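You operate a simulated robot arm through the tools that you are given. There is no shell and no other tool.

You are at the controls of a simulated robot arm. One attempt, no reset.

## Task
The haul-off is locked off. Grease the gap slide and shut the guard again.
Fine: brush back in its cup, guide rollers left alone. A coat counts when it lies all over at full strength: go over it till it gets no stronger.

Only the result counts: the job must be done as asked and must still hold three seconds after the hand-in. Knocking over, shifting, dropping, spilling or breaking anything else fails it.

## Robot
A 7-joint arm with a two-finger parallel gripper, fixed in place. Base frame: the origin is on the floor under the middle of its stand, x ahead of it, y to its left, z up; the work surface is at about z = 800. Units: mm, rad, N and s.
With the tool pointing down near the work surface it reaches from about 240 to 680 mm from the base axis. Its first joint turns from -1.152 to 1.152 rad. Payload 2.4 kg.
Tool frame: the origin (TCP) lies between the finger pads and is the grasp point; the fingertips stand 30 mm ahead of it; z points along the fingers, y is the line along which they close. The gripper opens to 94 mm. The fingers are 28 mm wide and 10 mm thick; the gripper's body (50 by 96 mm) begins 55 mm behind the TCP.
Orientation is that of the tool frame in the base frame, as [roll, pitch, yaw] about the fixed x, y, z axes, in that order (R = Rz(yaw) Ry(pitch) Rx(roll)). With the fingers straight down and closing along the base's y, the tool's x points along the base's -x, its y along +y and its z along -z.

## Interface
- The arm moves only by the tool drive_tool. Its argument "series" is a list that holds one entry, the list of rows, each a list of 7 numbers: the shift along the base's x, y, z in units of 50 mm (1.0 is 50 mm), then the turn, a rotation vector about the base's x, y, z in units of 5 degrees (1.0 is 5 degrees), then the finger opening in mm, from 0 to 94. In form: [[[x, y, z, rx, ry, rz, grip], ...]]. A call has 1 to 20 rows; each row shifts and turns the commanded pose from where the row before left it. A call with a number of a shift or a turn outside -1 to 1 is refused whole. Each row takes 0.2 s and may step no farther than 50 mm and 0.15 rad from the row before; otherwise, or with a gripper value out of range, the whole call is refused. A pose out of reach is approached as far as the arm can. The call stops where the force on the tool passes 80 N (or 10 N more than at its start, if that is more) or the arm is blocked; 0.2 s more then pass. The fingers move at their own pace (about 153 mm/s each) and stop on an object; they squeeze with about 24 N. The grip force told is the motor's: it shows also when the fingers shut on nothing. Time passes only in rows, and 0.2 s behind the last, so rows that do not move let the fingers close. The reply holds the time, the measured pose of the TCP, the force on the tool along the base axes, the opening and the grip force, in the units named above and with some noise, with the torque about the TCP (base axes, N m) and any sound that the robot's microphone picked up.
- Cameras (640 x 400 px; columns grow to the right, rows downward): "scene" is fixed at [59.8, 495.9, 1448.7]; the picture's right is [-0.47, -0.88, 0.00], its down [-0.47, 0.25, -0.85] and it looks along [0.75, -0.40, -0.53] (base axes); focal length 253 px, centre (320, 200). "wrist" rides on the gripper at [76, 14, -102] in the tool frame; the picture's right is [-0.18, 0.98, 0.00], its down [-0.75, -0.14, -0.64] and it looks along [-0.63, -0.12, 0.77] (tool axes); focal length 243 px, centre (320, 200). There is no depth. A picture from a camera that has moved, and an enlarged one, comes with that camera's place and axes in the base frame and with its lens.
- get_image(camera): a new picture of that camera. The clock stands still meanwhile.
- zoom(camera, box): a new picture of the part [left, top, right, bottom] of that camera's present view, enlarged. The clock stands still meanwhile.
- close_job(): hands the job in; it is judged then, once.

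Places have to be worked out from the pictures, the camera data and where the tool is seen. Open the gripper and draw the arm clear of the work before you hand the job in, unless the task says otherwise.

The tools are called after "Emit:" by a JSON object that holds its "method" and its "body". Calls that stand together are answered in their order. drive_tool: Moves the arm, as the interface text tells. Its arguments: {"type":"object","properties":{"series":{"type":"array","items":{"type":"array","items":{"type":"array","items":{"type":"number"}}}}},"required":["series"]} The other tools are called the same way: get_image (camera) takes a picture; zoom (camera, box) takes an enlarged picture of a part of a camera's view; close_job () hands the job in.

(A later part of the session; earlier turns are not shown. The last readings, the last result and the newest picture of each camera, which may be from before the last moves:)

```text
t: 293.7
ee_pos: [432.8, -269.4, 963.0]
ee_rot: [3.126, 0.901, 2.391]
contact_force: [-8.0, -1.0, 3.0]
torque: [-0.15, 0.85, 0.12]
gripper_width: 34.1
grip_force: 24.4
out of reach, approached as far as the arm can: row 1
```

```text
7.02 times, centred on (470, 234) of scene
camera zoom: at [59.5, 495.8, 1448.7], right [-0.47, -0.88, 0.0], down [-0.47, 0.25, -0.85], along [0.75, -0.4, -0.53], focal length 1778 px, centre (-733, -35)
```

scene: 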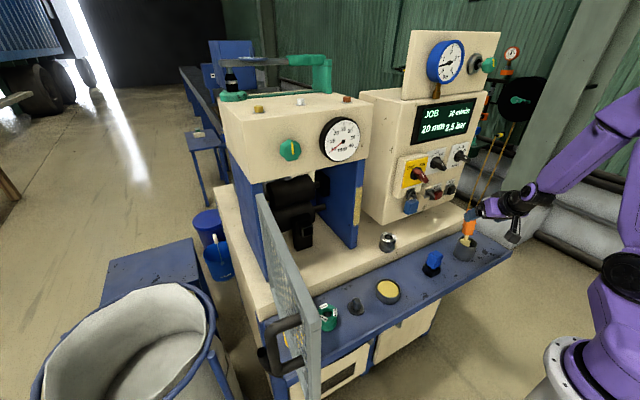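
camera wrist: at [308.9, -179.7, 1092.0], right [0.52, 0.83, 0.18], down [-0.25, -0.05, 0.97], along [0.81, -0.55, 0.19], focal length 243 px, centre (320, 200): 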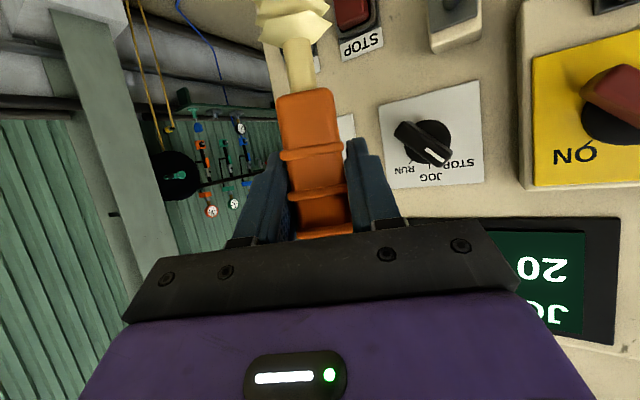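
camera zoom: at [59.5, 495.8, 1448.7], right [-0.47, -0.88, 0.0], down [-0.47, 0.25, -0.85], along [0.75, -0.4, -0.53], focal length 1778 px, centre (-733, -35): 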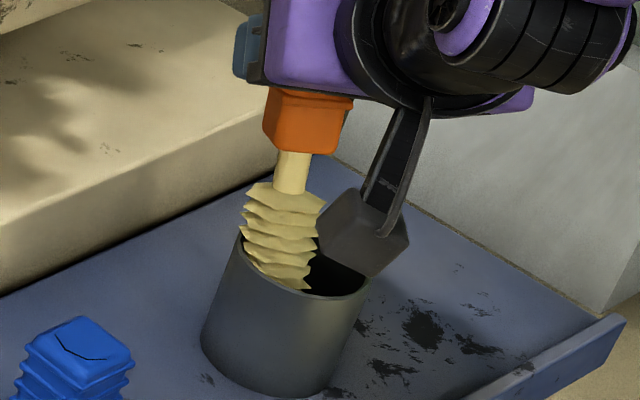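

The joint limit dragged the hand +x and the head leans on the rim (8 N). I go straight back to the last good pose first.

Emit:
{"method": "drive_tool", "body": {"series": [[[-0.17, -0.02, 0.18, 0, 0, 0, 0], [-0.17, -0.02, 0.18, 0, 0, 0, 0], [0, 0, 0, 0, 0, 0, 0]]]}}

Emit:
{"method": "zoom", "body": {"camera": "scene", "box": [445, 205, 495, 262]}}

```text
t: 294.5
ee_pos: [416.0, -270.9, 980.2]
ee_rot: [3.114, 0.9, 2.387]
contact_force: [0.1, 0.1, 0.2]
torque: [0.01, 0.0, 0.0]
gripper_width: 32.9
grip_force: 23.9
```

```text
7.02 times, centred on (470, 234) of scene
camera zoom: at [59.8, 495.9, 1448.7], right [-0.47, -0.88, 0.0], down [-0.47, 0.25, -0.85], along [0.75, -0.4, -0.53], focal length 1778 px, centre (-733, -35)
```

zoom: 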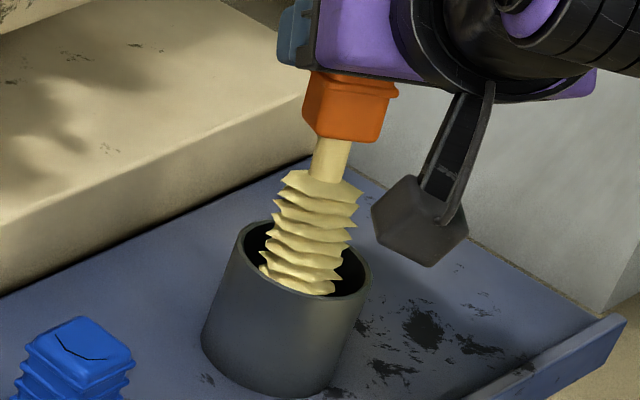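

Back to the good pose, with no contact and the cup unmoved. I turn the hand another 15° in −z (the free direction) and then try the descent again.

Emit:
{"method": "drive_tool", "body": {"series": [[[-0.01, -0.01, 0, 0, 0, -1, 0], [-0.01, -0.01, 0, 0, 0, -1, 0], [-0.02, -0.01, 0, 0, 0, -1, 0], [0, 0, 0, 0, 0, 0, 0]]]}}

Emit:
{"method": "drive_tool", "body": {"series": [[[0, 0, -0.15, 0, 0, 0, 0], [0, 0, -0.15, 0, 0, 0, 0], [0, 0, 0, 0, 0, 0, 0]]]}}

Emit:
{"method": "zoom", "body": {"camera": "scene", "box": [445, 205, 495, 262]}}

```text
t: 295.5
ee_pos: [413.9, -271.6, 981.8]
ee_rot: [3.117, 0.902, 2.125]
contact_force: [-1.3, 0.1, -1.1]
torque: [0.0, 0.03, 0.02]
gripper_width: 33.0
grip_force: 23.8
```

```text
t: 296.3
ee_pos: [414.2, -270.5, 966.3]
ee_rot: [3.115, 0.901, 2.123]
contact_force: [-0.9, 0.3, -1.0]
torque: [-0.01, 0.0, -0.04]
gripper_width: 32.4
grip_force: 23.5
```

```text
7.02 times, centred on (470, 234) of scene
camera zoom: at [59.8, 495.9, 1448.7], right [-0.47, -0.88, 0.0], down [-0.47, 0.25, -0.85], along [0.75, -0.4, -0.53], focal length 1778 px, centre (-733, -35)
```

zoom: 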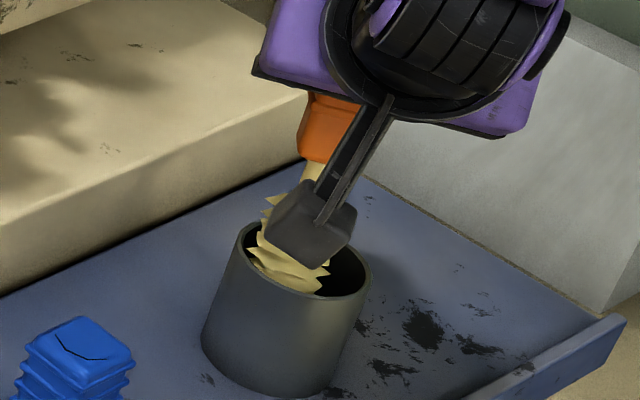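

Now it descends freely. I continue down gently until it stands on the bottom.

Emit:
{"method": "drive_tool", "body": {"series": [[[0, 0, -0.15, 0, 0, 0, 0], [0, 0, -0.15, 0, 0, 0, 0], [0, 0, -0.1, 0, 0, 0, 0], [0, 0, 0, 0, 0, 0, 0]]]}}

Emit:
{"method": "drive_tool", "body": {"series": [[[0, 0, -0.1, 0, 0, 0, 0], [0, 0, -0.06, 0, 0, 0, 0], [0, 0, 0, 0, 0, 0, 0]]]}}

```text
t: 297.3
ee_pos: [414.7, -272.8, 945.9]
ee_rot: [3.115, 0.899, 2.125]
contact_force: [-0.3, 0.3, -0.3]
torque: [-0.04, 0.03, 0.01]
gripper_width: 32.8
grip_force: 23.9
```

```text
t: 298.1
ee_pos: [415.1, -272.3, 938.6]
ee_rot: [3.123, 0.901, 2.129]
contact_force: [-0.4, 0.1, -0.4]
torque: [0.03, 0.04, 0.01]
gripper_width: 32.7
grip_force: 24.3
```

Emit:
{"method": "drive_tool", "body": {"series": [[[0, 0, -0.06, 0, 0, 0, 0], [0, 0, -0.06, 0, 0, 0, 0], [0, 0, 0, 0, 0, 0, 0]]]}}

Emit:
{"method": "zoom", "body": {"camera": "scene", "box": [445, 200, 500, 262]}}

```text
t: 298.9
ee_pos: [416.5, -271.2, 934.9]
ee_rot: [3.125, 0.898, 2.13]
contact_force: [-1.5, -2.0, -0.6]
torque: [-0.28, 0.19, 0.09]
gripper_width: 32.8
grip_force: 24.5
out of reach, approached as far as the arm can: row 2
```

```text
6.45 times, centred on (472, 231) of scene
camera zoom: at [59.7, 495.8, 1448.7], right [-0.47, -0.88, 0.0], down [-0.47, 0.25, -0.85], along [0.75, -0.4, -0.53], focal length 1635 px, centre (-664, 0)
```

zoom: 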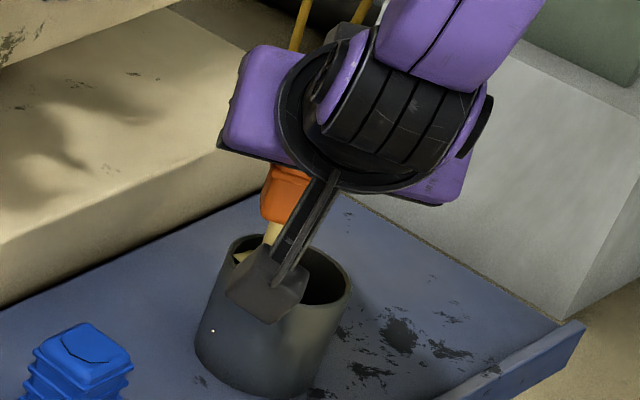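

The head is fully inside and touching only lightly. I release it slowly.

Emit:
{"method": "drive_tool", "body": {"series": [[[0, 0, 0, 0, 0, 0, 38], [0, 0, 0, 0, 0, 0, 44], [0, 0, 0, 0, 0, 0, 60], [0, 0, 0, 0, 0, 0, 80], [0, 0, 0, 0, 0, 0, 80]]]}}

Emit:
{"method": "get_image", "body": {"camera": "wrist"}}

Emit:
{"method": "zoom", "body": {"camera": "scene", "box": [445, 200, 500, 262]}}

```text
t: 300.1
ee_pos: [418.4, -271.8, 935.2]
ee_rot: [3.124, 0.9, 2.13]
contact_force: [0.5, 0.3, -0.3]
torque: [0.04, -0.02, 0.0]
gripper_width: 80.1
grip_force: 0.1
```

```text
taken
camera wrist: at [358.6, -157.2, 940.7], right [0.89, 0.44, 0.16], down [-0.15, -0.05, 0.99], along [0.44, -0.9, 0.02], focal length 243 px, centre (320, 200)
```

wrist: 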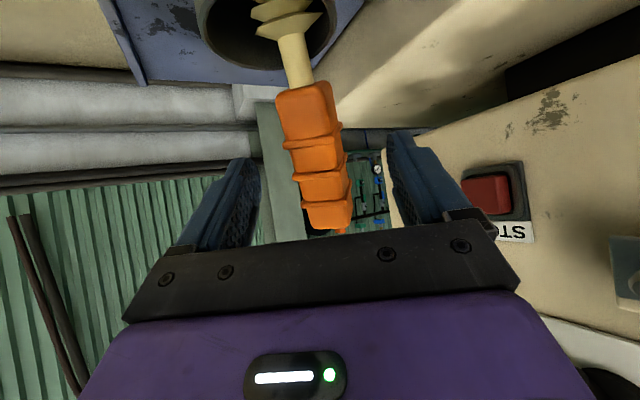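

```text
6.45 times, centred on (472, 231) of scene
camera zoom: at [59.8, 495.9, 1448.7], right [-0.47, -0.88, 0.0], down [-0.47, 0.25, -0.85], along [0.75, -0.4, -0.53], focal length 1635 px, centre (-664, 0)
```

zoom: 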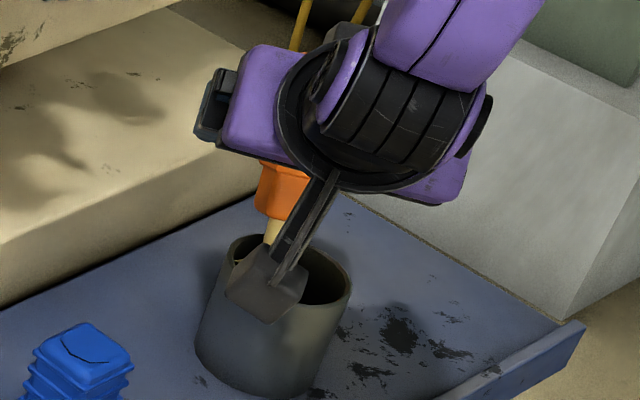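

It stands in the cup, leaning on the rim. I withdraw along the finger direction.

Emit:
{"method": "drive_tool", "body": {"series": [[[-0.16, 0.27, 0.25, 0, 0, 0, 80], [-0.16, 0.27, 0.25, 0, 0, 0, 80], [-0.16, 0.27, 0.25, 0, 0, 0, 80], [-0.16, 0.27, 0.3, 0, 0, 0, 80], [-0.16, 0.3, 0.4, 0, 0, 0, 80], [0, 0, 0, 0, 0, 0, 80]]]}}

Emit:
{"method": "zoom", "body": {"camera": "scene", "box": [435, 185, 505, 265]}}

Emit:
{"method": "get_image", "body": {"camera": "wrist"}}

```text
t: 301.5
ee_pos: [377.1, -203.6, 1008.3]
ee_rot: [3.118, 0.901, 2.127]
contact_force: [-0.4, -0.1, 0.6]
torque: [0.0, 0.03, -0.01]
gripper_width: 79.8
grip_force: 0.1
```

```text
5.00 times, centred on (470, 225) of scene
camera zoom: at [59.8, 495.9, 1448.7], right [-0.47, -0.88, 0.0], down [-0.47, 0.25, -0.85], along [0.75, -0.4, -0.53], focal length 1267 px, centre (-430, 75)
```

zoom: 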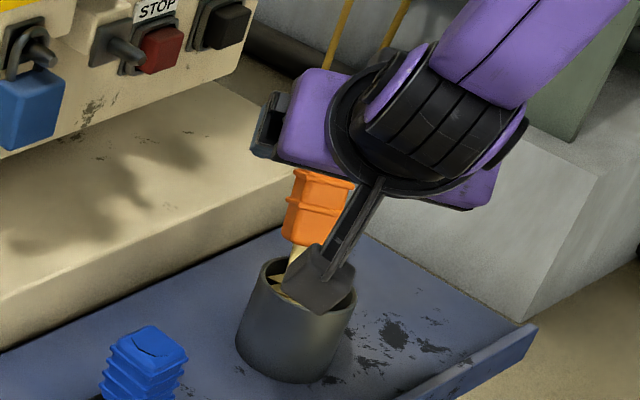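

```text
taken
camera wrist: at [317.7, -88.8, 1013.1], right [0.89, 0.44, 0.16], down [-0.15, -0.06, 0.99], along [0.44, -0.9, 0.02], focal length 243 px, centre (320, 200)
```

wrist: 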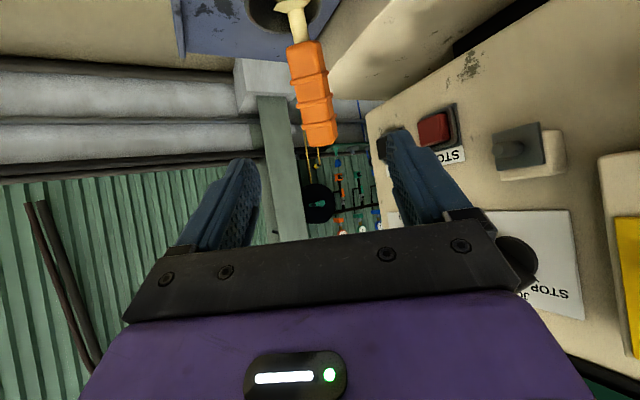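

The brush is back in its cup. Next I must put the gap back to 25 mm with the green knob. I close up and carry the hand over toward the front of the box.

Emit:
{"method": "drive_tool", "body": {"series": [[[0.05, 0.4, 0.6, 0, 0, 0, 80], [0.1, 0.6, 0.6, 0, 0, 0.6, 60], [0.1, 0.7, 0.4, 0, 0, 0.9, 60], [0.1, 0.8, 0.3, 0, 0, 0.9, 60], [0.1, 0.8, 0.3, 0, 0, 0.9, 60], [0.1, 0.8, 0.3, 0, 0, 0.9, 60], [0.05, 0.8, 0.3, 0, 0, 0.9, 60], [0.05, 0.8, 0.3, 0, 0, 0.9, 60], [0, 0.8, 0.3, 0, 0, 0.9, 60], [0, 0.8, 0.3, 0, 0, 0.9, 60], [0, 0.6, 0.2, 0, 0, 0.9, 60], [0, 0, 0, 0, 0, 0, 60]]]}}

Emit:
{"method": "get_image", "body": {"camera": "scene"}}

Emit:
{"method": "zoom", "body": {"camera": "scene", "box": [435, 195, 505, 265]}}

```text
t: 304.1
ee_pos: [410.9, 190.6, 1204.5]
ee_rot: [3.118, 0.902, 2.886]
contact_force: [0.5, 0.5, 0.7]
torque: [-0.02, 0.03, 0.02]
gripper_width: 60.0
grip_force: 0.1
```

```text
taken
```

scene: 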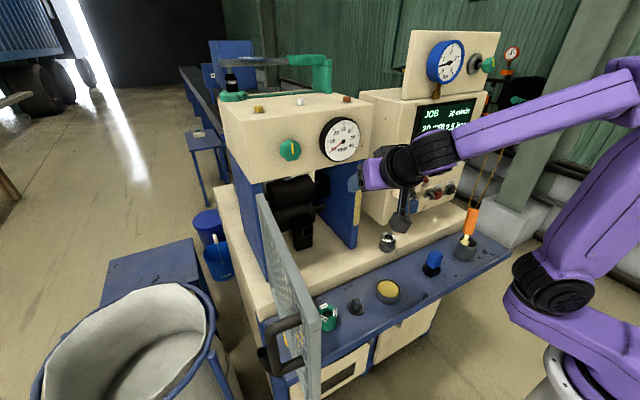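

```text
5.71 times, centred on (470, 230) of scene
camera zoom: at [59.7, 495.9, 1448.7], right [-0.47, -0.88, 0.0], down [-0.47, 0.25, -0.85], along [0.75, -0.4, -0.53], focal length 1448 px, centre (-537, 29)
```

zoom: 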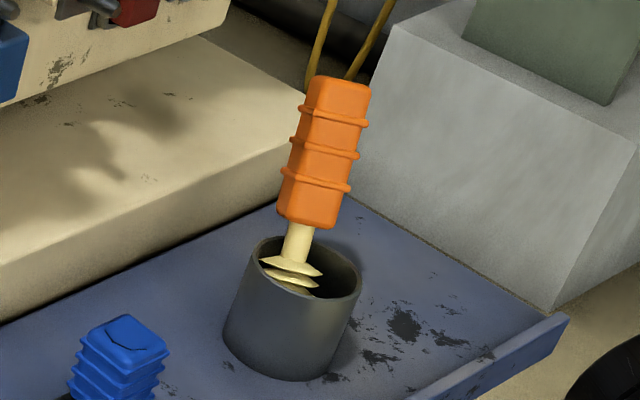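

The brush stands well in its cup. The knob's centre works out at (540,311,1253). I level the hand and bring it in front of the knob.

Emit:
{"method": "drive_tool", "body": {"series": [[[0.1, 0.3, 0.12, -0.24, -0.92, 0.365, 60], [0.1, 0.3, 0.12, -0.22, -0.92, 0.365, 60], [0.1, 0.3, 0.12, -0.19, -0.93, 0.365, 80], [0.1, 0.3, 0.12, -0.15, -0.94, 0.365, 94], [0.05, 0.3, 0.12, -0.12, -0.94, 0.365, 94], [0.05, 0.3, 0.12, -0.09, -0.94, 0.365, 94], [0, 0.3, 0.12, -0.05, -0.95, 0.365, 94], [0, 0.3, 0.12, -0.02, -0.95, 0.365, 94], [0, 0, 0, 0, 0, 0, 94]]]}}

Emit:
{"method": "get_image", "body": {"camera": "wrist"}}

Emit:
{"method": "zoom", "body": {"camera": "scene", "box": [230, 90, 410, 200]}}

```text
t: 306.1
ee_pos: [434.4, 312.7, 1250.0]
ee_rot: [-2.319, 1.562, -2.301]
contact_force: [-0.2, -0.1, -0.5]
torque: [0.02, 0.01, 0.0]
gripper_width: 94.2
grip_force: 0.0
```

```text
taken
camera wrist: at [329.2, 323.1, 1176.2], right [-0.02, 0.98, 0.18], down [-0.63, -0.15, 0.76], along [0.77, -0.1, 0.63], focal length 243 px, centre (320, 200)
```

wrist: 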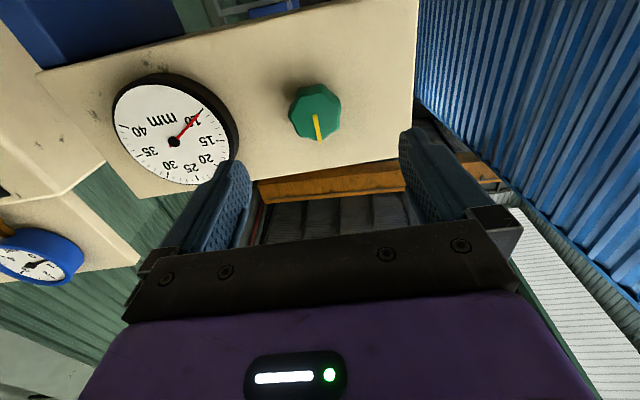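

```text
3.56 times, centred on (320, 145) of scene
camera zoom: at [59.8, 495.9, 1448.7], right [-0.47, -0.88, 0.0], down [-0.47, 0.25, -0.85], along [0.75, -0.4, -0.53], focal length 901 px, centre (320, 396)
```

zoom: 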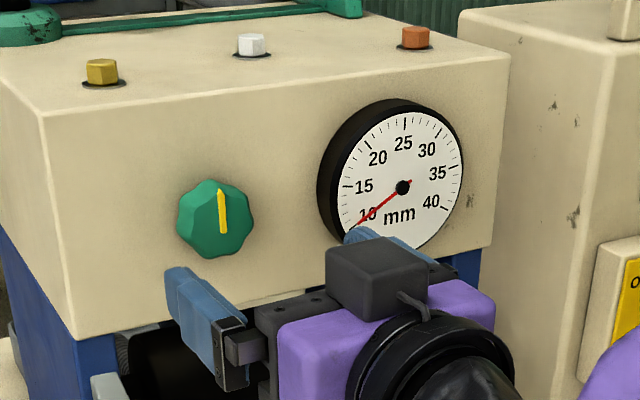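

The hand points straight at the knob, about 4 mm off in y, and the gauge is in view reading 10. I advance around the knob.

Emit:
{"method": "drive_tool", "body": {"series": [[[0.5, -0.08, 0.03, 0, 0, 0, 94], [0.5, 0, 0.02, 0, 0, 0, 94], [0.4, 0, 0, 0, 0, 0, 94], [0.3, 0, 0, 0, 0, 0, 94], [0, 0, 0, 0, 0, 0, 94]]]}}

Emit:
{"method": "get_image", "body": {"camera": "wrist"}}

Emit:
{"method": "zoom", "body": {"camera": "scene", "box": [230, 90, 410, 200]}}

```text
t: 307.3
ee_pos: [519.9, 306.0, 1253.4]
ee_rot: [-2.37, 1.561, -2.352]
contact_force: [-0.6, 0.3, 0.6]
torque: [-0.05, 0.0, -0.02]
gripper_width: 94.0
grip_force: 0.0
```

```text
taken
camera wrist: at [414.7, 318.0, 1178.8], right [-0.02, 0.98, 0.18], down [-0.63, -0.15, 0.76], along [0.77, -0.1, 0.63], focal length 243 px, centre (320, 200)
```

wrist: 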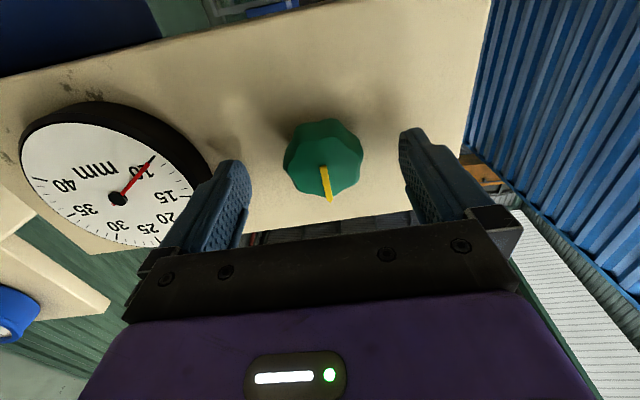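

```text
3.56 times, centred on (320, 145) of scene
camera zoom: at [59.8, 495.9, 1448.7], right [-0.47, -0.88, 0.0], down [-0.47, 0.25, -0.85], along [0.75, -0.4, -0.53], focal length 901 px, centre (320, 396)
```

zoom: 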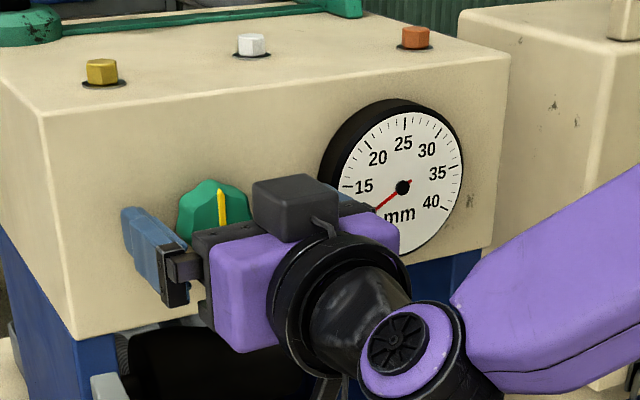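

The knob sits centred between the fingers. I go 3 mm deeper and close on it.

Emit:
{"method": "drive_tool", "body": {"series": [[[0.06, 0.05, 0, 0, 0, 0, 94], [0, 0, 0, 0, 0, 0, 60], [0, 0, 0, 0, 0, 0, 30], [0, 0, 0, 0, 0, 0, 0], [0, 0, 0, 0, 0, 0, 0]]]}}

Emit:
{"method": "drive_tool", "body": {"series": [[[0, 0, 0, 1, 0, 0, 0], [0, 0, 0, 1, 0, 0, 0], [0, 0, 0, 0, 0, 0, 0]]]}}

Emit:
{"method": "zoom", "body": {"camera": "scene", "box": [230, 90, 410, 200]}}

Emit:
{"method": "get_image", "body": {"camera": "wrist"}}

```text
t: 308.5
ee_pos: [525.2, 310.3, 1253.6]
ee_rot: [-2.408, 1.56, -2.393]
contact_force: [-1.0, 1.1, -1.7]
torque: [0.07, -0.01, -1.38]
gripper_width: 42.7
grip_force: 45.2
```

```text
t: 309.3
ee_pos: [524.4, 309.7, 1254.1]
ee_rot: [1.591, 1.404, 1.605]
contact_force: [0.5, -3.3, -0.8]
torque: [-1.34, -0.5, -1.07]
gripper_width: 43.6
grip_force: 45.3
```

```text
3.56 times, centred on (320, 145) of scene
camera zoom: at [59.8, 495.7, 1448.7], right [-0.47, -0.88, 0.0], down [-0.47, 0.25, -0.85], along [0.75, -0.4, -0.53], focal length 901 px, centre (320, 396)
```

zoom: 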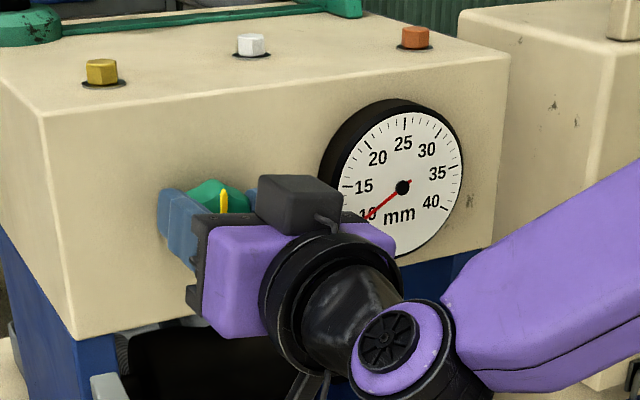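

```text
taken
camera wrist: at [418.4, 333.3, 1182.3], right [-0.01, 0.94, 0.34], down [-0.64, -0.27, 0.72], along [0.77, -0.21, 0.6], focal length 243 px, centre (320, 200)
```

wrist: 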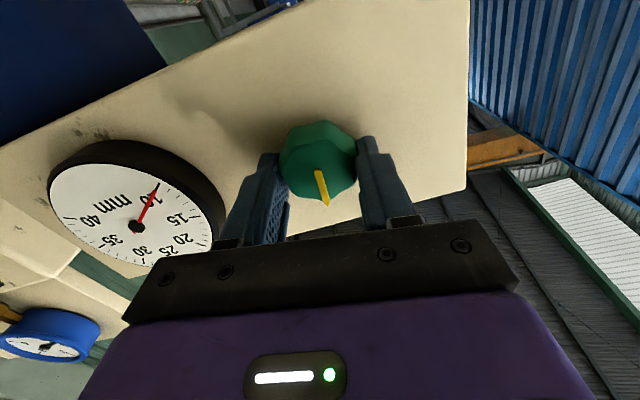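

The knob resists in that direction (it is at its end stop, gauge still 10). I turn the other way, watching the gauge.

Emit:
{"method": "drive_tool", "body": {"series": [[[0, 0, 0, -1, 0, 0, 0], [0, 0, 0, -1, 0, 0, 0], [0, 0, 0, -1, 0, 0, 0], [0, 0, 0, -1, 0, 0, 0], [0, 0, 0, -1, 0, 0, 0], [0, 0, 0, -1, 0, 0, 0], [0, 0, 0, -1, 0, 0, 0], [0, 0, 0, -1, 0, 0, 0], [0, 0, 0, 0, 0, 0, 0]]]}}

Emit:
{"method": "zoom", "body": {"camera": "scene", "box": [230, 90, 410, 200]}}

Emit:
{"method": "get_image", "body": {"camera": "wrist"}}

```text
t: 311.3
ee_pos: [523.5, 311.9, 1252.5]
ee_rot: [-1.604, 1.037, -1.585]
contact_force: [22.5, 11.2, 0.2]
torque: [-0.01, -1.09, -0.3]
gripper_width: 42.7
grip_force: 44.7
```

```text
3.56 times, centred on (320, 145) of scene
camera zoom: at [60.6, 496.3, 1448.5], right [-0.47, -0.88, 0.0], down [-0.47, 0.25, -0.85], along [0.75, -0.4, -0.53], focal length 901 px, centre (320, 396)
```

zoom: 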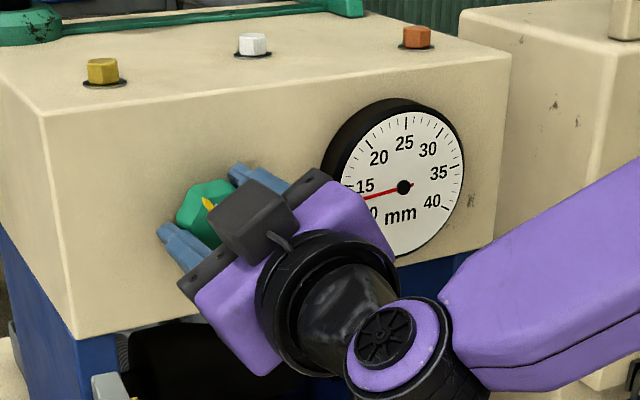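

```text
taken
camera wrist: at [418.1, 282.9, 1182.6], right [-0.02, 0.94, -0.34], down [-0.63, 0.25, 0.73], along [0.77, 0.23, 0.59], focal length 243 px, centre (320, 200)
```

wrist: 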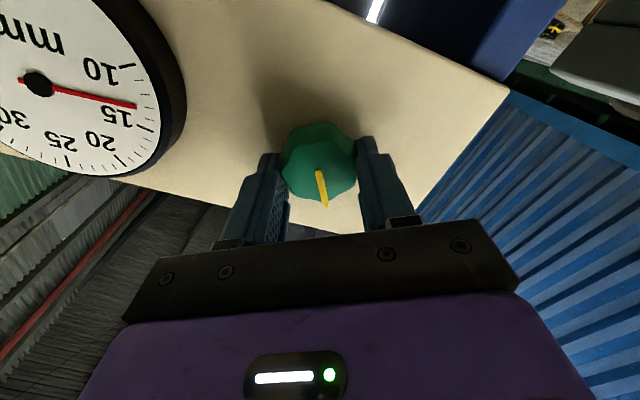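

It works: the gauge rises to ≈13.3. I keep turning the same way.

Emit:
{"method": "drive_tool", "body": {"series": [[[0, 0, 0, -1, 0, 0, 0], [0, 0, 0, -1, 0, 0, 0], [0, 0, 0, -1, 0, 0, 0], [0, 0, 0, -1, 0, 0, 0], [0, 0, 0, -1, 0, 0, 0], [0, 0, 0, -1, 0, 0, 0], [0, 0, 0, -1, 0, 0, 0], [0, 0, 0, -1, 0, 0, 0], [0, 0, 0, -1, 0, 0, 0], [0, 0, 0, 0, 0, 0, 0]]]}}

Emit:
{"method": "zoom", "body": {"camera": "scene", "box": [230, 90, 410, 200]}}

```text
t: 313.5
ee_pos: [523.4, 312.8, 1251.1]
ee_rot: [-1.597, 0.25, -1.576]
contact_force: [11.9, 23.3, -15.5]
torque: [0.08, -0.96, -0.72]
gripper_width: 43.0
grip_force: 44.9
```

```text
3.56 times, centred on (320, 145) of scene
camera zoom: at [60.5, 496.9, 1448.3], right [-0.47, -0.88, 0.0], down [-0.47, 0.25, -0.85], along [0.75, -0.4, -0.53], focal length 901 px, centre (320, 396)
```

zoom: 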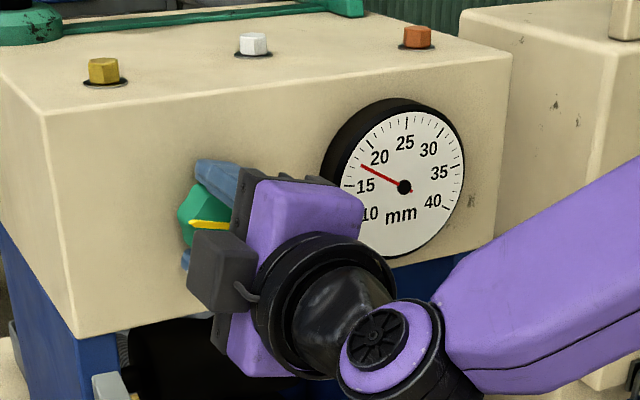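

The gauge reads ≈18. About 70° more to go; I continue in two stages.

Emit:
{"method": "drive_tool", "body": {"series": [[[0, -0.02, 0.02, -1, 0, 0, 0], [0, 0, 0, -1, 0, 0, 0], [0, 0, 0, -1, 0, 0, 0], [0, 0, 0, -1, 0, 0, 0], [0, 0, 0, -1, 0, 0, 0], [0, 0, 0, -1, 0, 0, 0], [0, 0, 0, -1, 0, 0, 0], [0, 0, 0, -1, 0, 0, 0], [0, 0, 0, 0, 0, 0, 0]]]}}

Emit:
{"method": "zoom", "body": {"camera": "scene", "box": [230, 90, 410, 200]}}

```text
t: 315.5
ee_pos: [522.9, 311.7, 1249.3]
ee_rot: [-1.602, -0.455, -1.565]
contact_force: [-3.3, 16.1, -36.4]
torque: [0.08, -0.42, 0.19]
gripper_width: 43.1
grip_force: 44.8
```

```text
3.56 times, centred on (320, 145) of scene
camera zoom: at [60.2, 496.8, 1448.3], right [-0.47, -0.88, 0.0], down [-0.47, 0.25, -0.85], along [0.75, -0.4, -0.53], focal length 901 px, centre (320, 396)
```

zoom: 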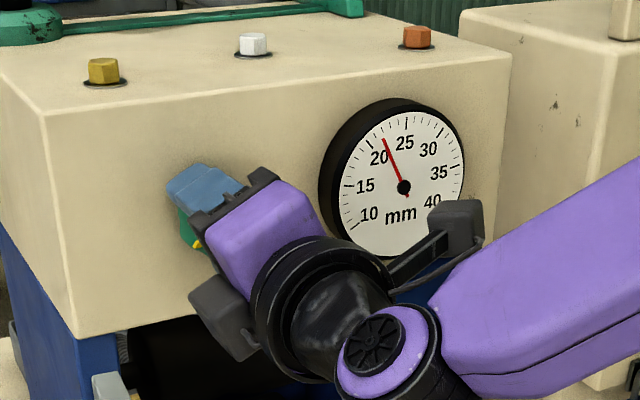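

The gauge reads ≈22. Some sideways load has built up, so I relieve it by a few mm and turn about 30° more.

Emit:
{"method": "drive_tool", "body": {"series": [[[0, 0.03, -0.06, 0, 0, 0, 0], [0, 0, 0, -1, 0, 0, 0], [0, 0, 0, -1, 0, 0, 0], [0, 0, 0, -1, 0, 0, 0], [0, 0, 0, -1, 0, 0, 0], [0, 0, 0, 0, 0, 0, 0]]]}}

Emit:
{"method": "zoom", "body": {"camera": "scene", "box": [300, 100, 380, 170]}}

```text
t: 316.9
ee_pos: [522.4, 311.4, 1248.2]
ee_rot: [-1.594, -0.799, -1.57]
contact_force: [-8.1, 7.1, -29.5]
torque: [0.05, -0.42, 0.38]
gripper_width: 42.8
grip_force: 44.6
```

```text
5.71 times, centred on (340, 135) of scene
camera zoom: at [59.9, 496.4, 1448.5], right [-0.47, -0.88, 0.0], down [-0.47, 0.25, -0.85], along [0.75, -0.4, -0.53], focal length 1448 px, centre (206, 571)
```

zoom: 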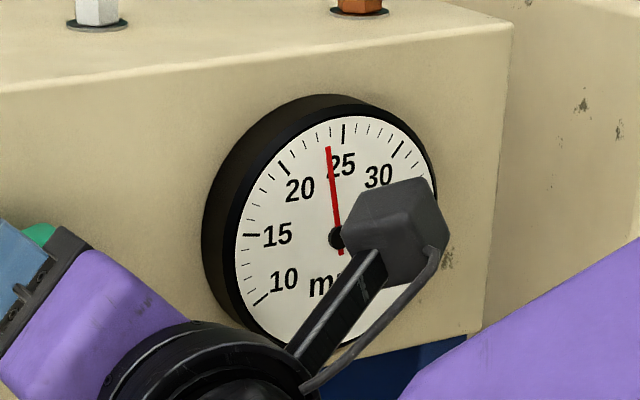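

Reads ≈24. Another 10°.

Emit:
{"method": "drive_tool", "body": {"series": [[[0, 0, -0.02, -1, 0, 0, 0], [0, 0, 0, -1, 0, 0, 0], [0, 0, 0, 0, 0, 0, 0]]]}}

Emit:
{"method": "zoom", "body": {"camera": "scene", "box": [310, 105, 370, 165]}}

```text
t: 317.7
ee_pos: [523.7, 312.3, 1248.0]
ee_rot: [-1.589, -0.972, -1.569]
contact_force: [-0.2, 3.4, -25.0]
torque: [0.01, 0.46, 1.35]
gripper_width: 43.0
grip_force: 45.4
```

```text
6.67 times, centred on (340, 135) of scene
camera zoom: at [60.2, 496.2, 1448.5], right [-0.47, -0.88, 0.0], down [-0.47, 0.25, -0.85], along [0.75, -0.4, -0.53], focal length 1689 px, centre (187, 633)
```

zoom: 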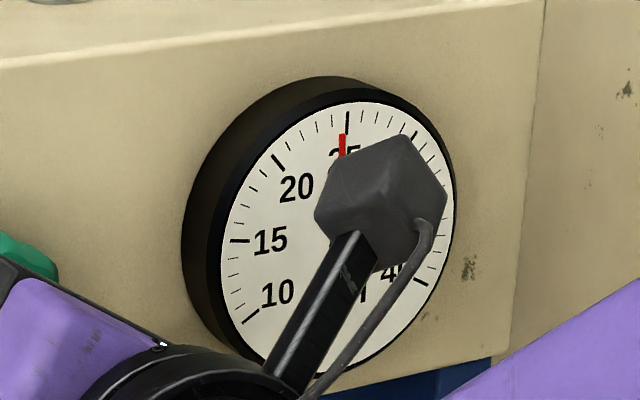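

Just under 25 (≈24.85). A last 1.5° nudge, then I release the knob and read the gauge unobstructed.

Emit:
{"method": "drive_tool", "body": {"series": [[[0, 0, 0, -0.3, 0, 0, 0], [0, 0, 0, 0, 0, 0, 0], [0, 0, 0, 0, 0, 0, 60], [0, 0, 0, 0, 0, 0, 94], [0, 0, 0, 0, 0, 0, 94]]]}}

Emit:
{"method": "drive_tool", "body": {"series": [[[-0.4, 0, 0, 0, 0, 0, 94], [-0.8, 0, 0, 0, 0, 0, 94], [-0.8, 0, 0, 0, 0, 0, 94], [0, 0, 0, 0, 0, 0, 94]]]}}

Emit:
{"method": "zoom", "body": {"camera": "scene", "box": [260, 100, 380, 180]}}

Emit:
{"method": "zoom", "body": {"camera": "scene", "box": [315, 108, 370, 165]}}

```text
t: 318.9
ee_pos: [522.3, 310.7, 1250.5]
ee_rot: [-1.577, -0.993, -1.587]
contact_force: [-0.5, 0.1, -0.3]
torque: [-0.01, 0.0, -0.03]
gripper_width: 94.2
grip_force: 0.1
```

```text
t: 319.9
ee_pos: [422.2, 314.6, 1250.9]
ee_rot: [-1.579, -0.995, -1.585]
contact_force: [-1.1, -0.1, -0.4]
torque: [0.04, -0.04, 0.02]
gripper_width: 94.2
grip_force: 0.1
```

```text
5.00 times, centred on (320, 140) of scene
camera zoom: at [59.7, 495.9, 1448.7], right [-0.47, -0.88, 0.0], down [-0.47, 0.25, -0.85], along [0.75, -0.4, -0.53], focal length 1267 px, centre (320, 500)
```

zoom: 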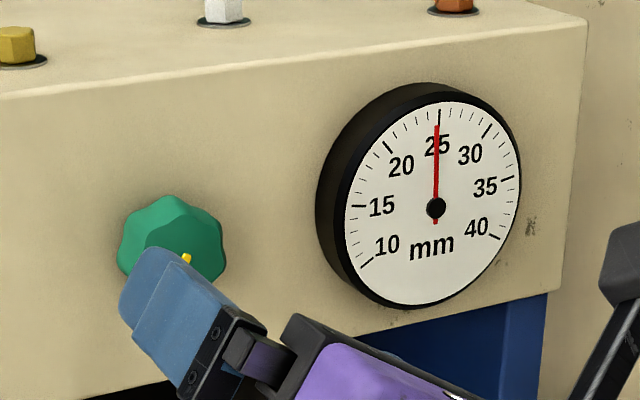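

```text
7.02 times, centred on (342, 136) of scene
camera zoom: at [59.7, 495.9, 1448.7], right [-0.47, -0.88, 0.0], down [-0.47, 0.25, -0.85], along [0.75, -0.4, -0.53], focal length 1778 px, centre (162, 646)
```

zoom: 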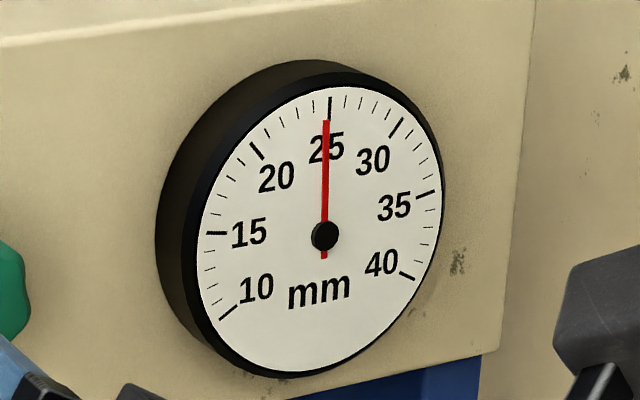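

The gauge is back at 25 (within a fraction of a mm). I turn the wrist back to its normal roll the same way it came.

Emit:
{"method": "drive_tool", "body": {"series": [[[-0.2, -0.3, 0, 1, 0, 0, 94], [-0.2, -0.3, 0, 1, 0, 0, 94], [0, -0.3, 0, 1, 0, 0, 94], [0, -0.3, 0, 1, 0, 0, 94], [0, 0, 0, 1, 0, 0, 94], [0, 0, 0, 1, 0, 0, 94], [0, 0, 0, 1, 0, 0, 60], [0, 0, 0, 1, 0, 0, 30], [0, 0, 0, 1, 0, 0, 0], [0, 0, 0, 1, 0, 0, 0], [0, 0, 0, 1, 0, 0, 0], [0, 0, 0, 1, 0, 0, 0], [0, 0, 0, 1, 0, 0, 0], [0, 0, 0, 1, 0, 0, 0], [0, 0, 0, 1, 0, 0, 0], [0, 0, 0, 1, 0, 0, 0], [0, 0, 0, 1, 0, 0, 0], [0, 0, 0, 1, 0, 0, 0], [0, 0, 0, 1, 0, 0, 0], [0, 0, 0, 1, 0, 0, 0]]]}}

Emit:
{"method": "drive_tool", "body": {"series": [[[0, 0, 0, 1, 0, 0, 0], [0, 0, 0, 1, 0, 0, 0], [0, 0, 0, 1, 0, 0, 0], [0, 0, 0, 1, 0, 0, 0], [0, 0, 0, 1, 0, 0, 0], [0, 0, 0, 0.3, 0, 0, 0], [0, 0, 0, 0, 0, 0, 0]]]}}

Emit:
{"method": "get_image", "body": {"camera": "scene"}}

Emit:
{"method": "get_image", "body": {"camera": "wrist"}}

```text
t: 324.1
ee_pos: [401.4, 250.6, 1250.1]
ee_rot: [-1.598, 0.755, -1.58]
contact_force: [0.0, 1.0, 0.2]
torque: [0.0, 0.01, -0.01]
gripper_width: 0.0
grip_force: 24.1
```

```text
t: 325.7
ee_pos: [402.3, 251.2, 1250.6]
ee_rot: [-1.61, 1.214, -1.592]
contact_force: [0.6, -0.2, 0.5]
torque: [-0.01, -0.03, 0.0]
gripper_width: 0.0
grip_force: 24.0
```

```text
taken
```

scene: 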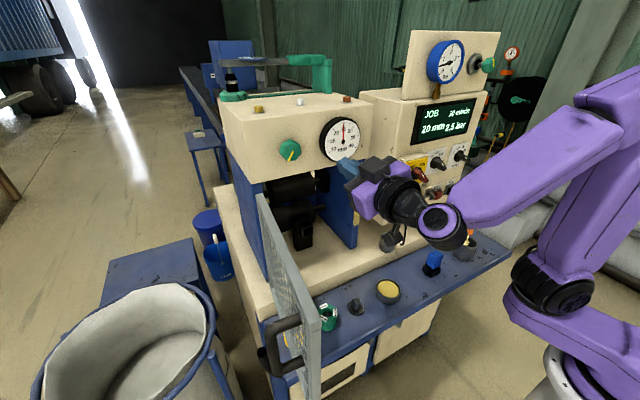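

```text
taken
camera wrist: at [297.9, 235.6, 1176.1], right [-0.02, 0.99, -0.17], down [-0.63, 0.12, 0.76], along [0.77, 0.12, 0.62], focal length 243 px, centre (320, 200)
```

wrist: 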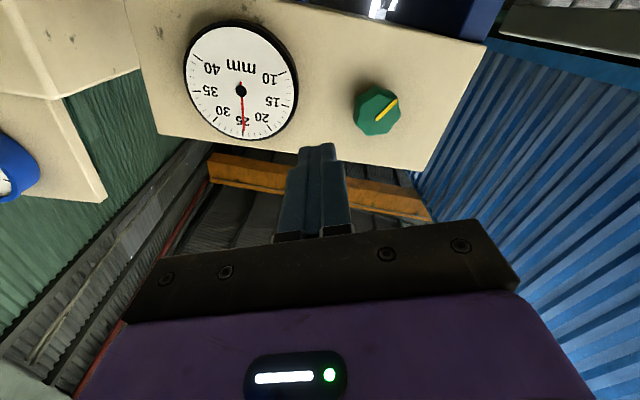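

The gauge shows 25 and the knob pointer is back where it was. Now the guard: I need the hand vertical to hook its outer side, so I go back by the proven route. First down in front of the opening, levelling the roll.

Emit:
{"method": "drive_tool", "body": {"series": [[[0, -0.05, -0.4, 0.25, 0.2, 0.5, 0], [0, -0.05, -0.6, 0.25, 0.35, 0.65, 0], [0, -0.05, -0.7, 0.2, 0.37, 0.65, 0], [0, -0.05, -0.7, 0.2, 0.37, 0.65, 0], [0, -0.05, -0.7, 0.15, 0.38, 0.65, 0], [0, -0.05, -0.7, 0.15, 0.38, 0.65, 0], [0, -0.05, -0.7, 0.1, 0.39, 0.65, 0], [0, -0.05, -0.4, 0.1, 0.39, 0.65, 0], [0, 0, 0, 0, 0, 0, 0]]]}}

Emit:
{"method": "get_image", "body": {"camera": "scene"}}

```text
t: 327.7
ee_pos: [402.1, 230.0, 1004.9]
ee_rot: [-2.498, 1.285, -2.003]
contact_force: [0.1, -0.3, 0.0]
torque: [-0.03, 0.0, -0.01]
gripper_width: 0.2
grip_force: 23.7
```

```text
taken
```

scene: 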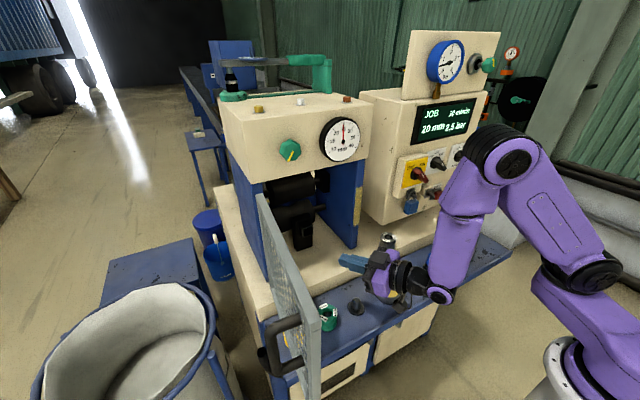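

The pose is as planned except for ~10° of roll. I remove that and follow the known path down to hand-vertical in front of the shelf.

Emit:
{"method": "drive_tool", "body": {"series": [[[0, 0, 0, 0.84, 0.43, -0.22, 0], [0, 0, 0, 0.84, 0.43, -0.22, 0], [0, -0.18, -0.22, -0.46, 0.89, 0.25, 0], [0, -0.18, -0.22, -0.5, 0.87, 0.25, 0], [0, -0.18, -0.22, -0.52, 0.85, 0.25, 0], [0, -0.18, -0.22, -0.54, 0.84, 0.25, 0], [0, -0.18, -0.22, -0.57, 0.82, 0.3, 0], [-0.344, -0.204, -0.212, -0.62, 0.78, 0.28, 0], [-0.344, -0.204, -0.212, -0.62, 0.78, 0.28, 0], [-0.344, -0.204, -0.212, -0.62, 0.78, 0.28, 0], [-0.344, -0.204, -0.212, -0.62, 0.78, 0.28, 0], [-0.344, -0.204, -0.212, -0.62, 0.78, 0.28, 0], [0, 0, 0, 0, 0, 0, 0]]]}}

Emit:
{"method": "zoom", "body": {"camera": "scene", "box": [340, 150, 640, 400]}}

```text
t: 330.5
ee_pos: [315.3, 147.1, 905.7]
ee_rot: [-3.117, 0.472, -2.41]
contact_force: [-0.6, 0.9, -0.5]
torque: [0.03, 0.01, -0.01]
gripper_width: 0.0
grip_force: 23.9
out of reach, approached as far as the arm can: row 7, 9, 10, 11, 12
```

```text
1.60 times, centred on (490, 275) of scene
camera zoom: at [59.8, 495.9, 1448.7], right [-0.47, -0.88, 0.0], down [-0.47, 0.25, -0.85], along [0.75, -0.4, -0.53], focal length 405 px, centre (48, 80)
```

zoom: 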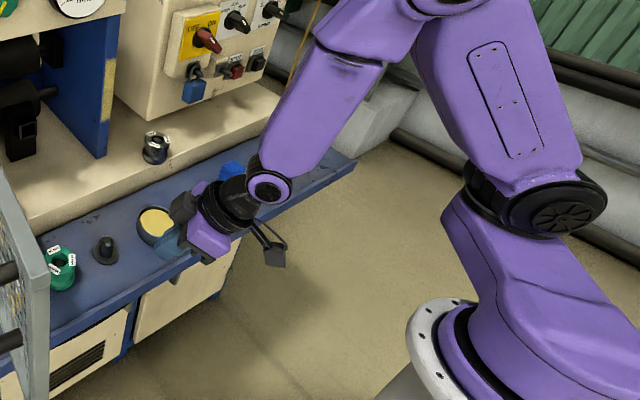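

Reached nearly as planned, though some rows were limited. I proceed in smaller portions toward hand-vertical.

Emit:
{"method": "drive_tool", "body": {"series": [[[-0.239, -0.25, -0.714, -0.669, 0.743, 0, 0], [-0.247, -0.25, -0.684, -0.669, 0.743, 0, 0], [0, 0, 0, 0, 0, 0, 0]]]}}

Emit:
{"method": "zoom", "body": {"camera": "scene", "box": [340, 150, 640, 400]}}

```text
t: 331.3
ee_pos: [287.1, 127.3, 838.3]
ee_rot: [-3.114, 0.296, -2.411]
contact_force: [-1.1, -0.2, -0.1]
torque: [-0.03, -0.02, 0.02]
gripper_width: 0.1
grip_force: 24.5
out of reach, approached as far as the arm can: row 1, 2
```

```text
1.60 times, centred on (490, 275) of scene
camera zoom: at [59.8, 495.9, 1448.7], right [-0.47, -0.88, 0.0], down [-0.47, 0.25, -0.85], along [0.75, -0.4, -0.53], focal length 405 px, centre (48, 80)
```

zoom: 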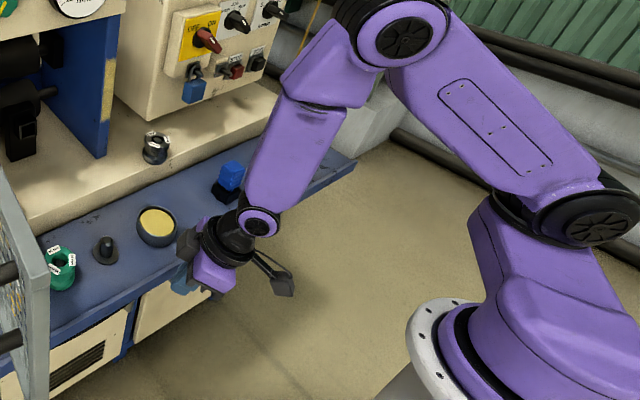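

Nearly there. I lower further before finishing the tilt, so the forearm passes vertical first.

Emit:
{"method": "drive_tool", "body": {"series": [[[0, -0.2, -0.5, 0, 0, 0, 0], [0, -0.2, -0.5, 0, 0, 0, 0], [0, -0.1, -0.5, 0, 0, 0, 0], [0, 0, 0, 0, 0, 0, 0]]]}}

Emit:
{"method": "zoom", "body": {"camera": "scene", "box": [340, 150, 640, 400]}}

```text
t: 332.3
ee_pos: [293.5, 135.6, 777.2]
ee_rot: [-3.098, 0.291, -2.405]
contact_force: [-0.8, -0.3, -0.7]
torque: [-0.03, 0.0, 0.03]
gripper_width: 0.3
grip_force: 23.6
out of reach, approached as far as the arm can: row 1, 2, 3
```

```text
1.60 times, centred on (490, 275) of scene
camera zoom: at [59.8, 495.9, 1448.7], right [-0.47, -0.88, 0.0], down [-0.47, 0.25, -0.85], along [0.75, -0.4, -0.53], focal length 405 px, centre (48, 80)
```

zoom: 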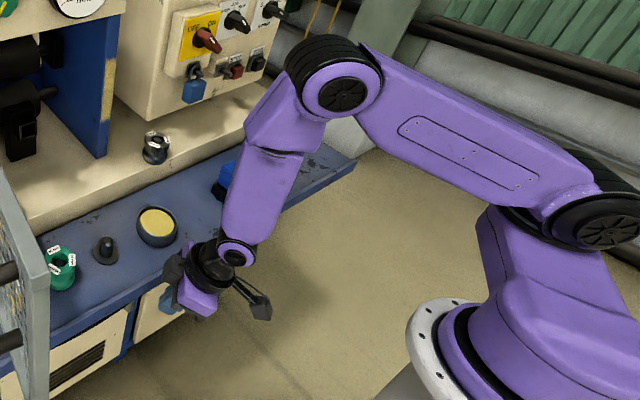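

Margin is fine. I lower a bit more.

Emit:
{"method": "drive_tool", "body": {"series": [[[-0.1, -0.1, -0.5, 0, 0, 0, 0], [-0.1, -0.1, -0.5, 0, 0, 0, 0], [0, 0, 0, 0, 0, 0, 0]]]}}

Emit:
{"method": "drive_tool", "body": {"series": [[[-0.1, -0.1, -0.2, -0.669, 0.743, 0, 0], [-0.1, -0.1, -0.2, -0.669, 0.743, 0, 0], [0, 0, 0, 0, 0, 0, 0]]]}}

Emit:
{"method": "zoom", "body": {"camera": "scene", "box": [340, 150, 640, 400]}}

```text
t: 332.8
ee_pos: [301.1, 148.0, 751.4]
ee_rot: [-3.099, 0.299, -2.409]
contact_force: [-22.6, -10.1, 40.7]
torque: [-1.17, -2.16, -1.1]
gripper_width: 0.0
grip_force: 24.1
out of reach, approached as far as the arm can: row 1, 2
stopped in row 2: the force on the tool passed its limit at 163 N (the readings are from after the stop); the commanded pose is now the measured one
```

```text
t: 333.1
ee_pos: [300.3, 147.6, 752.4]
ee_rot: [-3.103, 0.279, -2.411]
contact_force: [-16.7, -4.3, 28.0]
torque: [-0.85, -1.61, -0.78]
gripper_width: 0.0
grip_force: 24.2
stopped in row 1: the force on the tool passed its limit at 110 N (the readings are from after the stop); the commanded pose is now the measured one
```

```text
1.60 times, centred on (490, 275) of scene
camera zoom: at [59.1, 495.6, 1448.8], right [-0.47, -0.88, 0.0], down [-0.47, 0.25, -0.85], along [0.75, -0.4, -0.53], focal length 405 px, centre (48, 80)
```

zoom: 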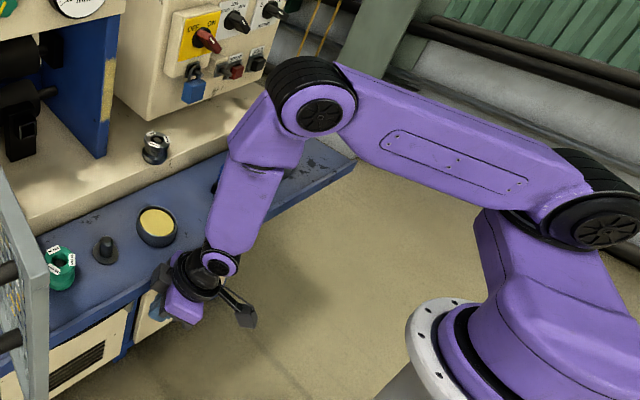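

I touched the cabinet front while the pinned joint let the hand drift outward. I back off straight away, up and toward the robot.

Emit:
{"method": "drive_tool", "body": {"series": [[[-0.1, -0.05, 0.3, 0, 0, 0, 0], [-0.15, -0.1, 0.5, 0, 0, 0, 0], [-0.15, -0.1, 0.5, 0, 0, 0, 0], [0, 0, 0, 0, 0, 0, 0]]]}}

Emit:
{"method": "get_image", "body": {"camera": "scene"}}

Emit:
{"method": "zoom", "body": {"camera": "scene", "box": [260, 260, 460, 400]}}

```text
t: 334.1
ee_pos: [279.9, 134.7, 814.8]
ee_rot: [-3.099, 0.281, -2.411]
contact_force: [0.1, 0.1, -0.3]
torque: [0.0, 0.01, 0.0]
gripper_width: 0.1
grip_force: 24.0
```

```text
taken
```

scene: 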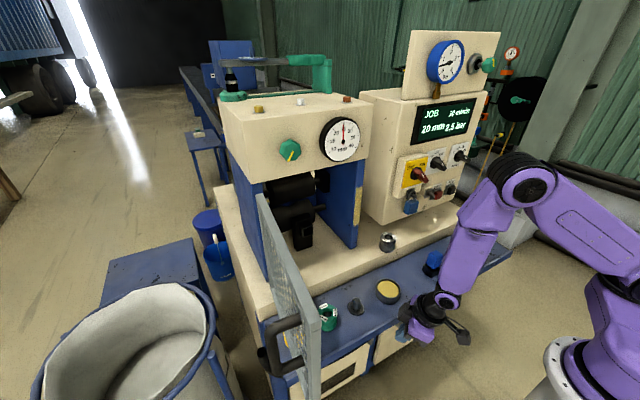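

```text
2.86 times, centred on (360, 330) of scene
camera zoom: at [59.8, 495.9, 1448.7], right [-0.47, -0.88, 0.0], down [-0.47, 0.25, -0.85], along [0.75, -0.4, -0.53], focal length 724 px, centre (206, -171)
```

zoom: 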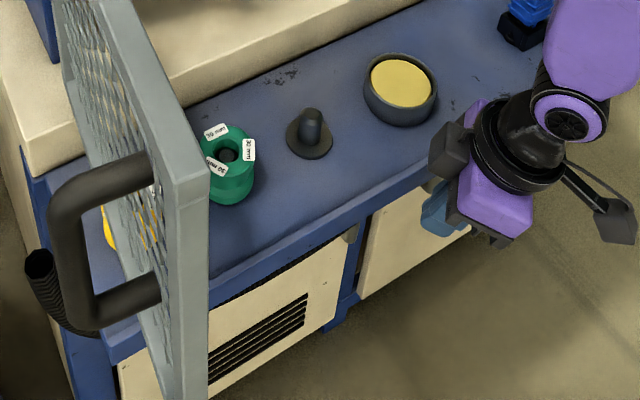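

Nothing on the shelf was disturbed. From here I try to move inward toward the earlier crossing spot, watching the pose.

Emit:
{"method": "drive_tool", "body": {"series": [[[-0.2, -0.3, 0, 0, 0, 0, 0], [-0.2, -0.3, 0, 0, 0, 0, 0], [-0.1, -0.2, 0, 0, 0, 0, 0], [0, 0, 0, 0, 0, 0, 0]]]}}

Emit:
{"method": "drive_tool", "body": {"series": [[[0, 0, 0, 0, 0, -1, 0], [0, 0, 0, 0, 0, -1, 0], [0, 0, 0, 0, 0, 0, 0]]]}}

```text
t: 335.1
ee_pos: [270.1, 103.2, 825.0]
ee_rot: [-3.088, 0.278, -2.407]
contact_force: [-0.1, 0.0, -0.2]
torque: [0.01, -0.02, -0.03]
gripper_width: 0.0
grip_force: 24.5
out of reach, approached as far as the arm can: row 2, 3
```

```text
t: 335.9
ee_pos: [272.7, 104.8, 827.7]
ee_rot: [-3.091, 0.277, -2.585]
contact_force: [-0.7, -0.3, -0.4]
torque: [0.02, -0.02, 0.04]
gripper_width: 0.1
grip_force: 23.9
out of reach, approached as far as the arm can: row 1
```

Good. I lower by about 45 mm here, then finish the tilt to vertical.

Emit:
{"method": "drive_tool", "body": {"series": [[[-0.05, -0.05, -0.3, 0, 0, 0, 0], [-0.05, -0.05, -0.3, 0, 0, 0, 0], [-0.05, -0.05, -0.3, 0, 0, 0, 0], [0, 0, 0, 0, 0, 0, 0]]]}}

Emit:
{"method": "zoom", "body": {"camera": "scene", "box": [340, 150, 640, 400]}}

```text
t: 336.9
ee_pos: [283.8, 119.0, 798.5]
ee_rot: [-3.092, 0.275, -2.583]
contact_force: [0.3, 0.5, 0.4]
torque: [-0.02, 0.01, 0.0]
gripper_width: 0.1
grip_force: 23.6
out of reach, approached as far as the arm can: row 1, 2, 3
```

```text
1.60 times, centred on (490, 275) of scene
camera zoom: at [59.8, 495.9, 1448.7], right [-0.47, -0.88, 0.0], down [-0.47, 0.25, -0.85], along [0.75, -0.4, -0.53], focal length 405 px, centre (48, 80)
```

zoom: 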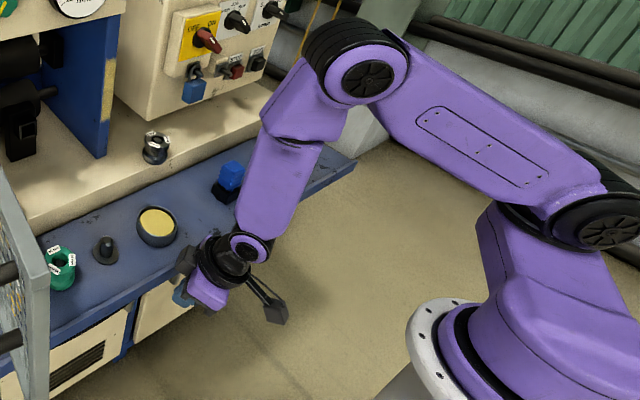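

Joint 1 is pinned on its −66° stop here, so lowering drifts outward. Rotating to larger azimuth frees it, and there's no cabinet there. I swing round toward +y at this height.

Emit:
{"method": "drive_tool", "body": {"series": [[[-0.256, 0.52, 0, 0, 0, 1, 0], [-0.3, 0.49, 0, 0, 0, 1, 0], [-0.35, 0.458, 0, 0, 0, 1, 0], [-0.39, 0.426, 0, 0, 0, 1, 0], [-0.434, 0.378, 0, 0, 0, 1, 0], [-0.458, 0.328, 0, 0, 0, 1, 0], [0, 0, 0, 0, 0, 0, 0]]]}}

Emit:
{"method": "zoom", "body": {"camera": "scene", "box": [340, 150, 640, 400]}}

```text
t: 338.5
ee_pos: [175.9, 248.3, 798.7]
ee_rot: [-3.101, 0.28, -2.062]
contact_force: [0.1, 0.0, 0.0]
torque: [0.0, -0.02, 0.02]
gripper_width: 0.0
grip_force: 24.0
```

```text
1.60 times, centred on (490, 275) of scene
camera zoom: at [59.7, 495.9, 1448.7], right [-0.47, -0.88, 0.0], down [-0.47, 0.25, -0.85], along [0.75, -0.4, -0.53], focal length 405 px, centre (48, 80)
```

zoom: 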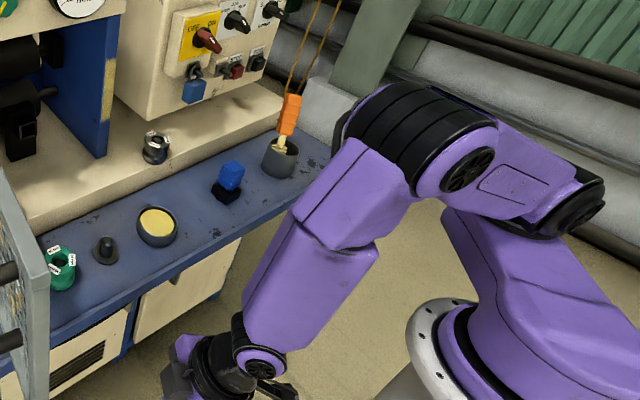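

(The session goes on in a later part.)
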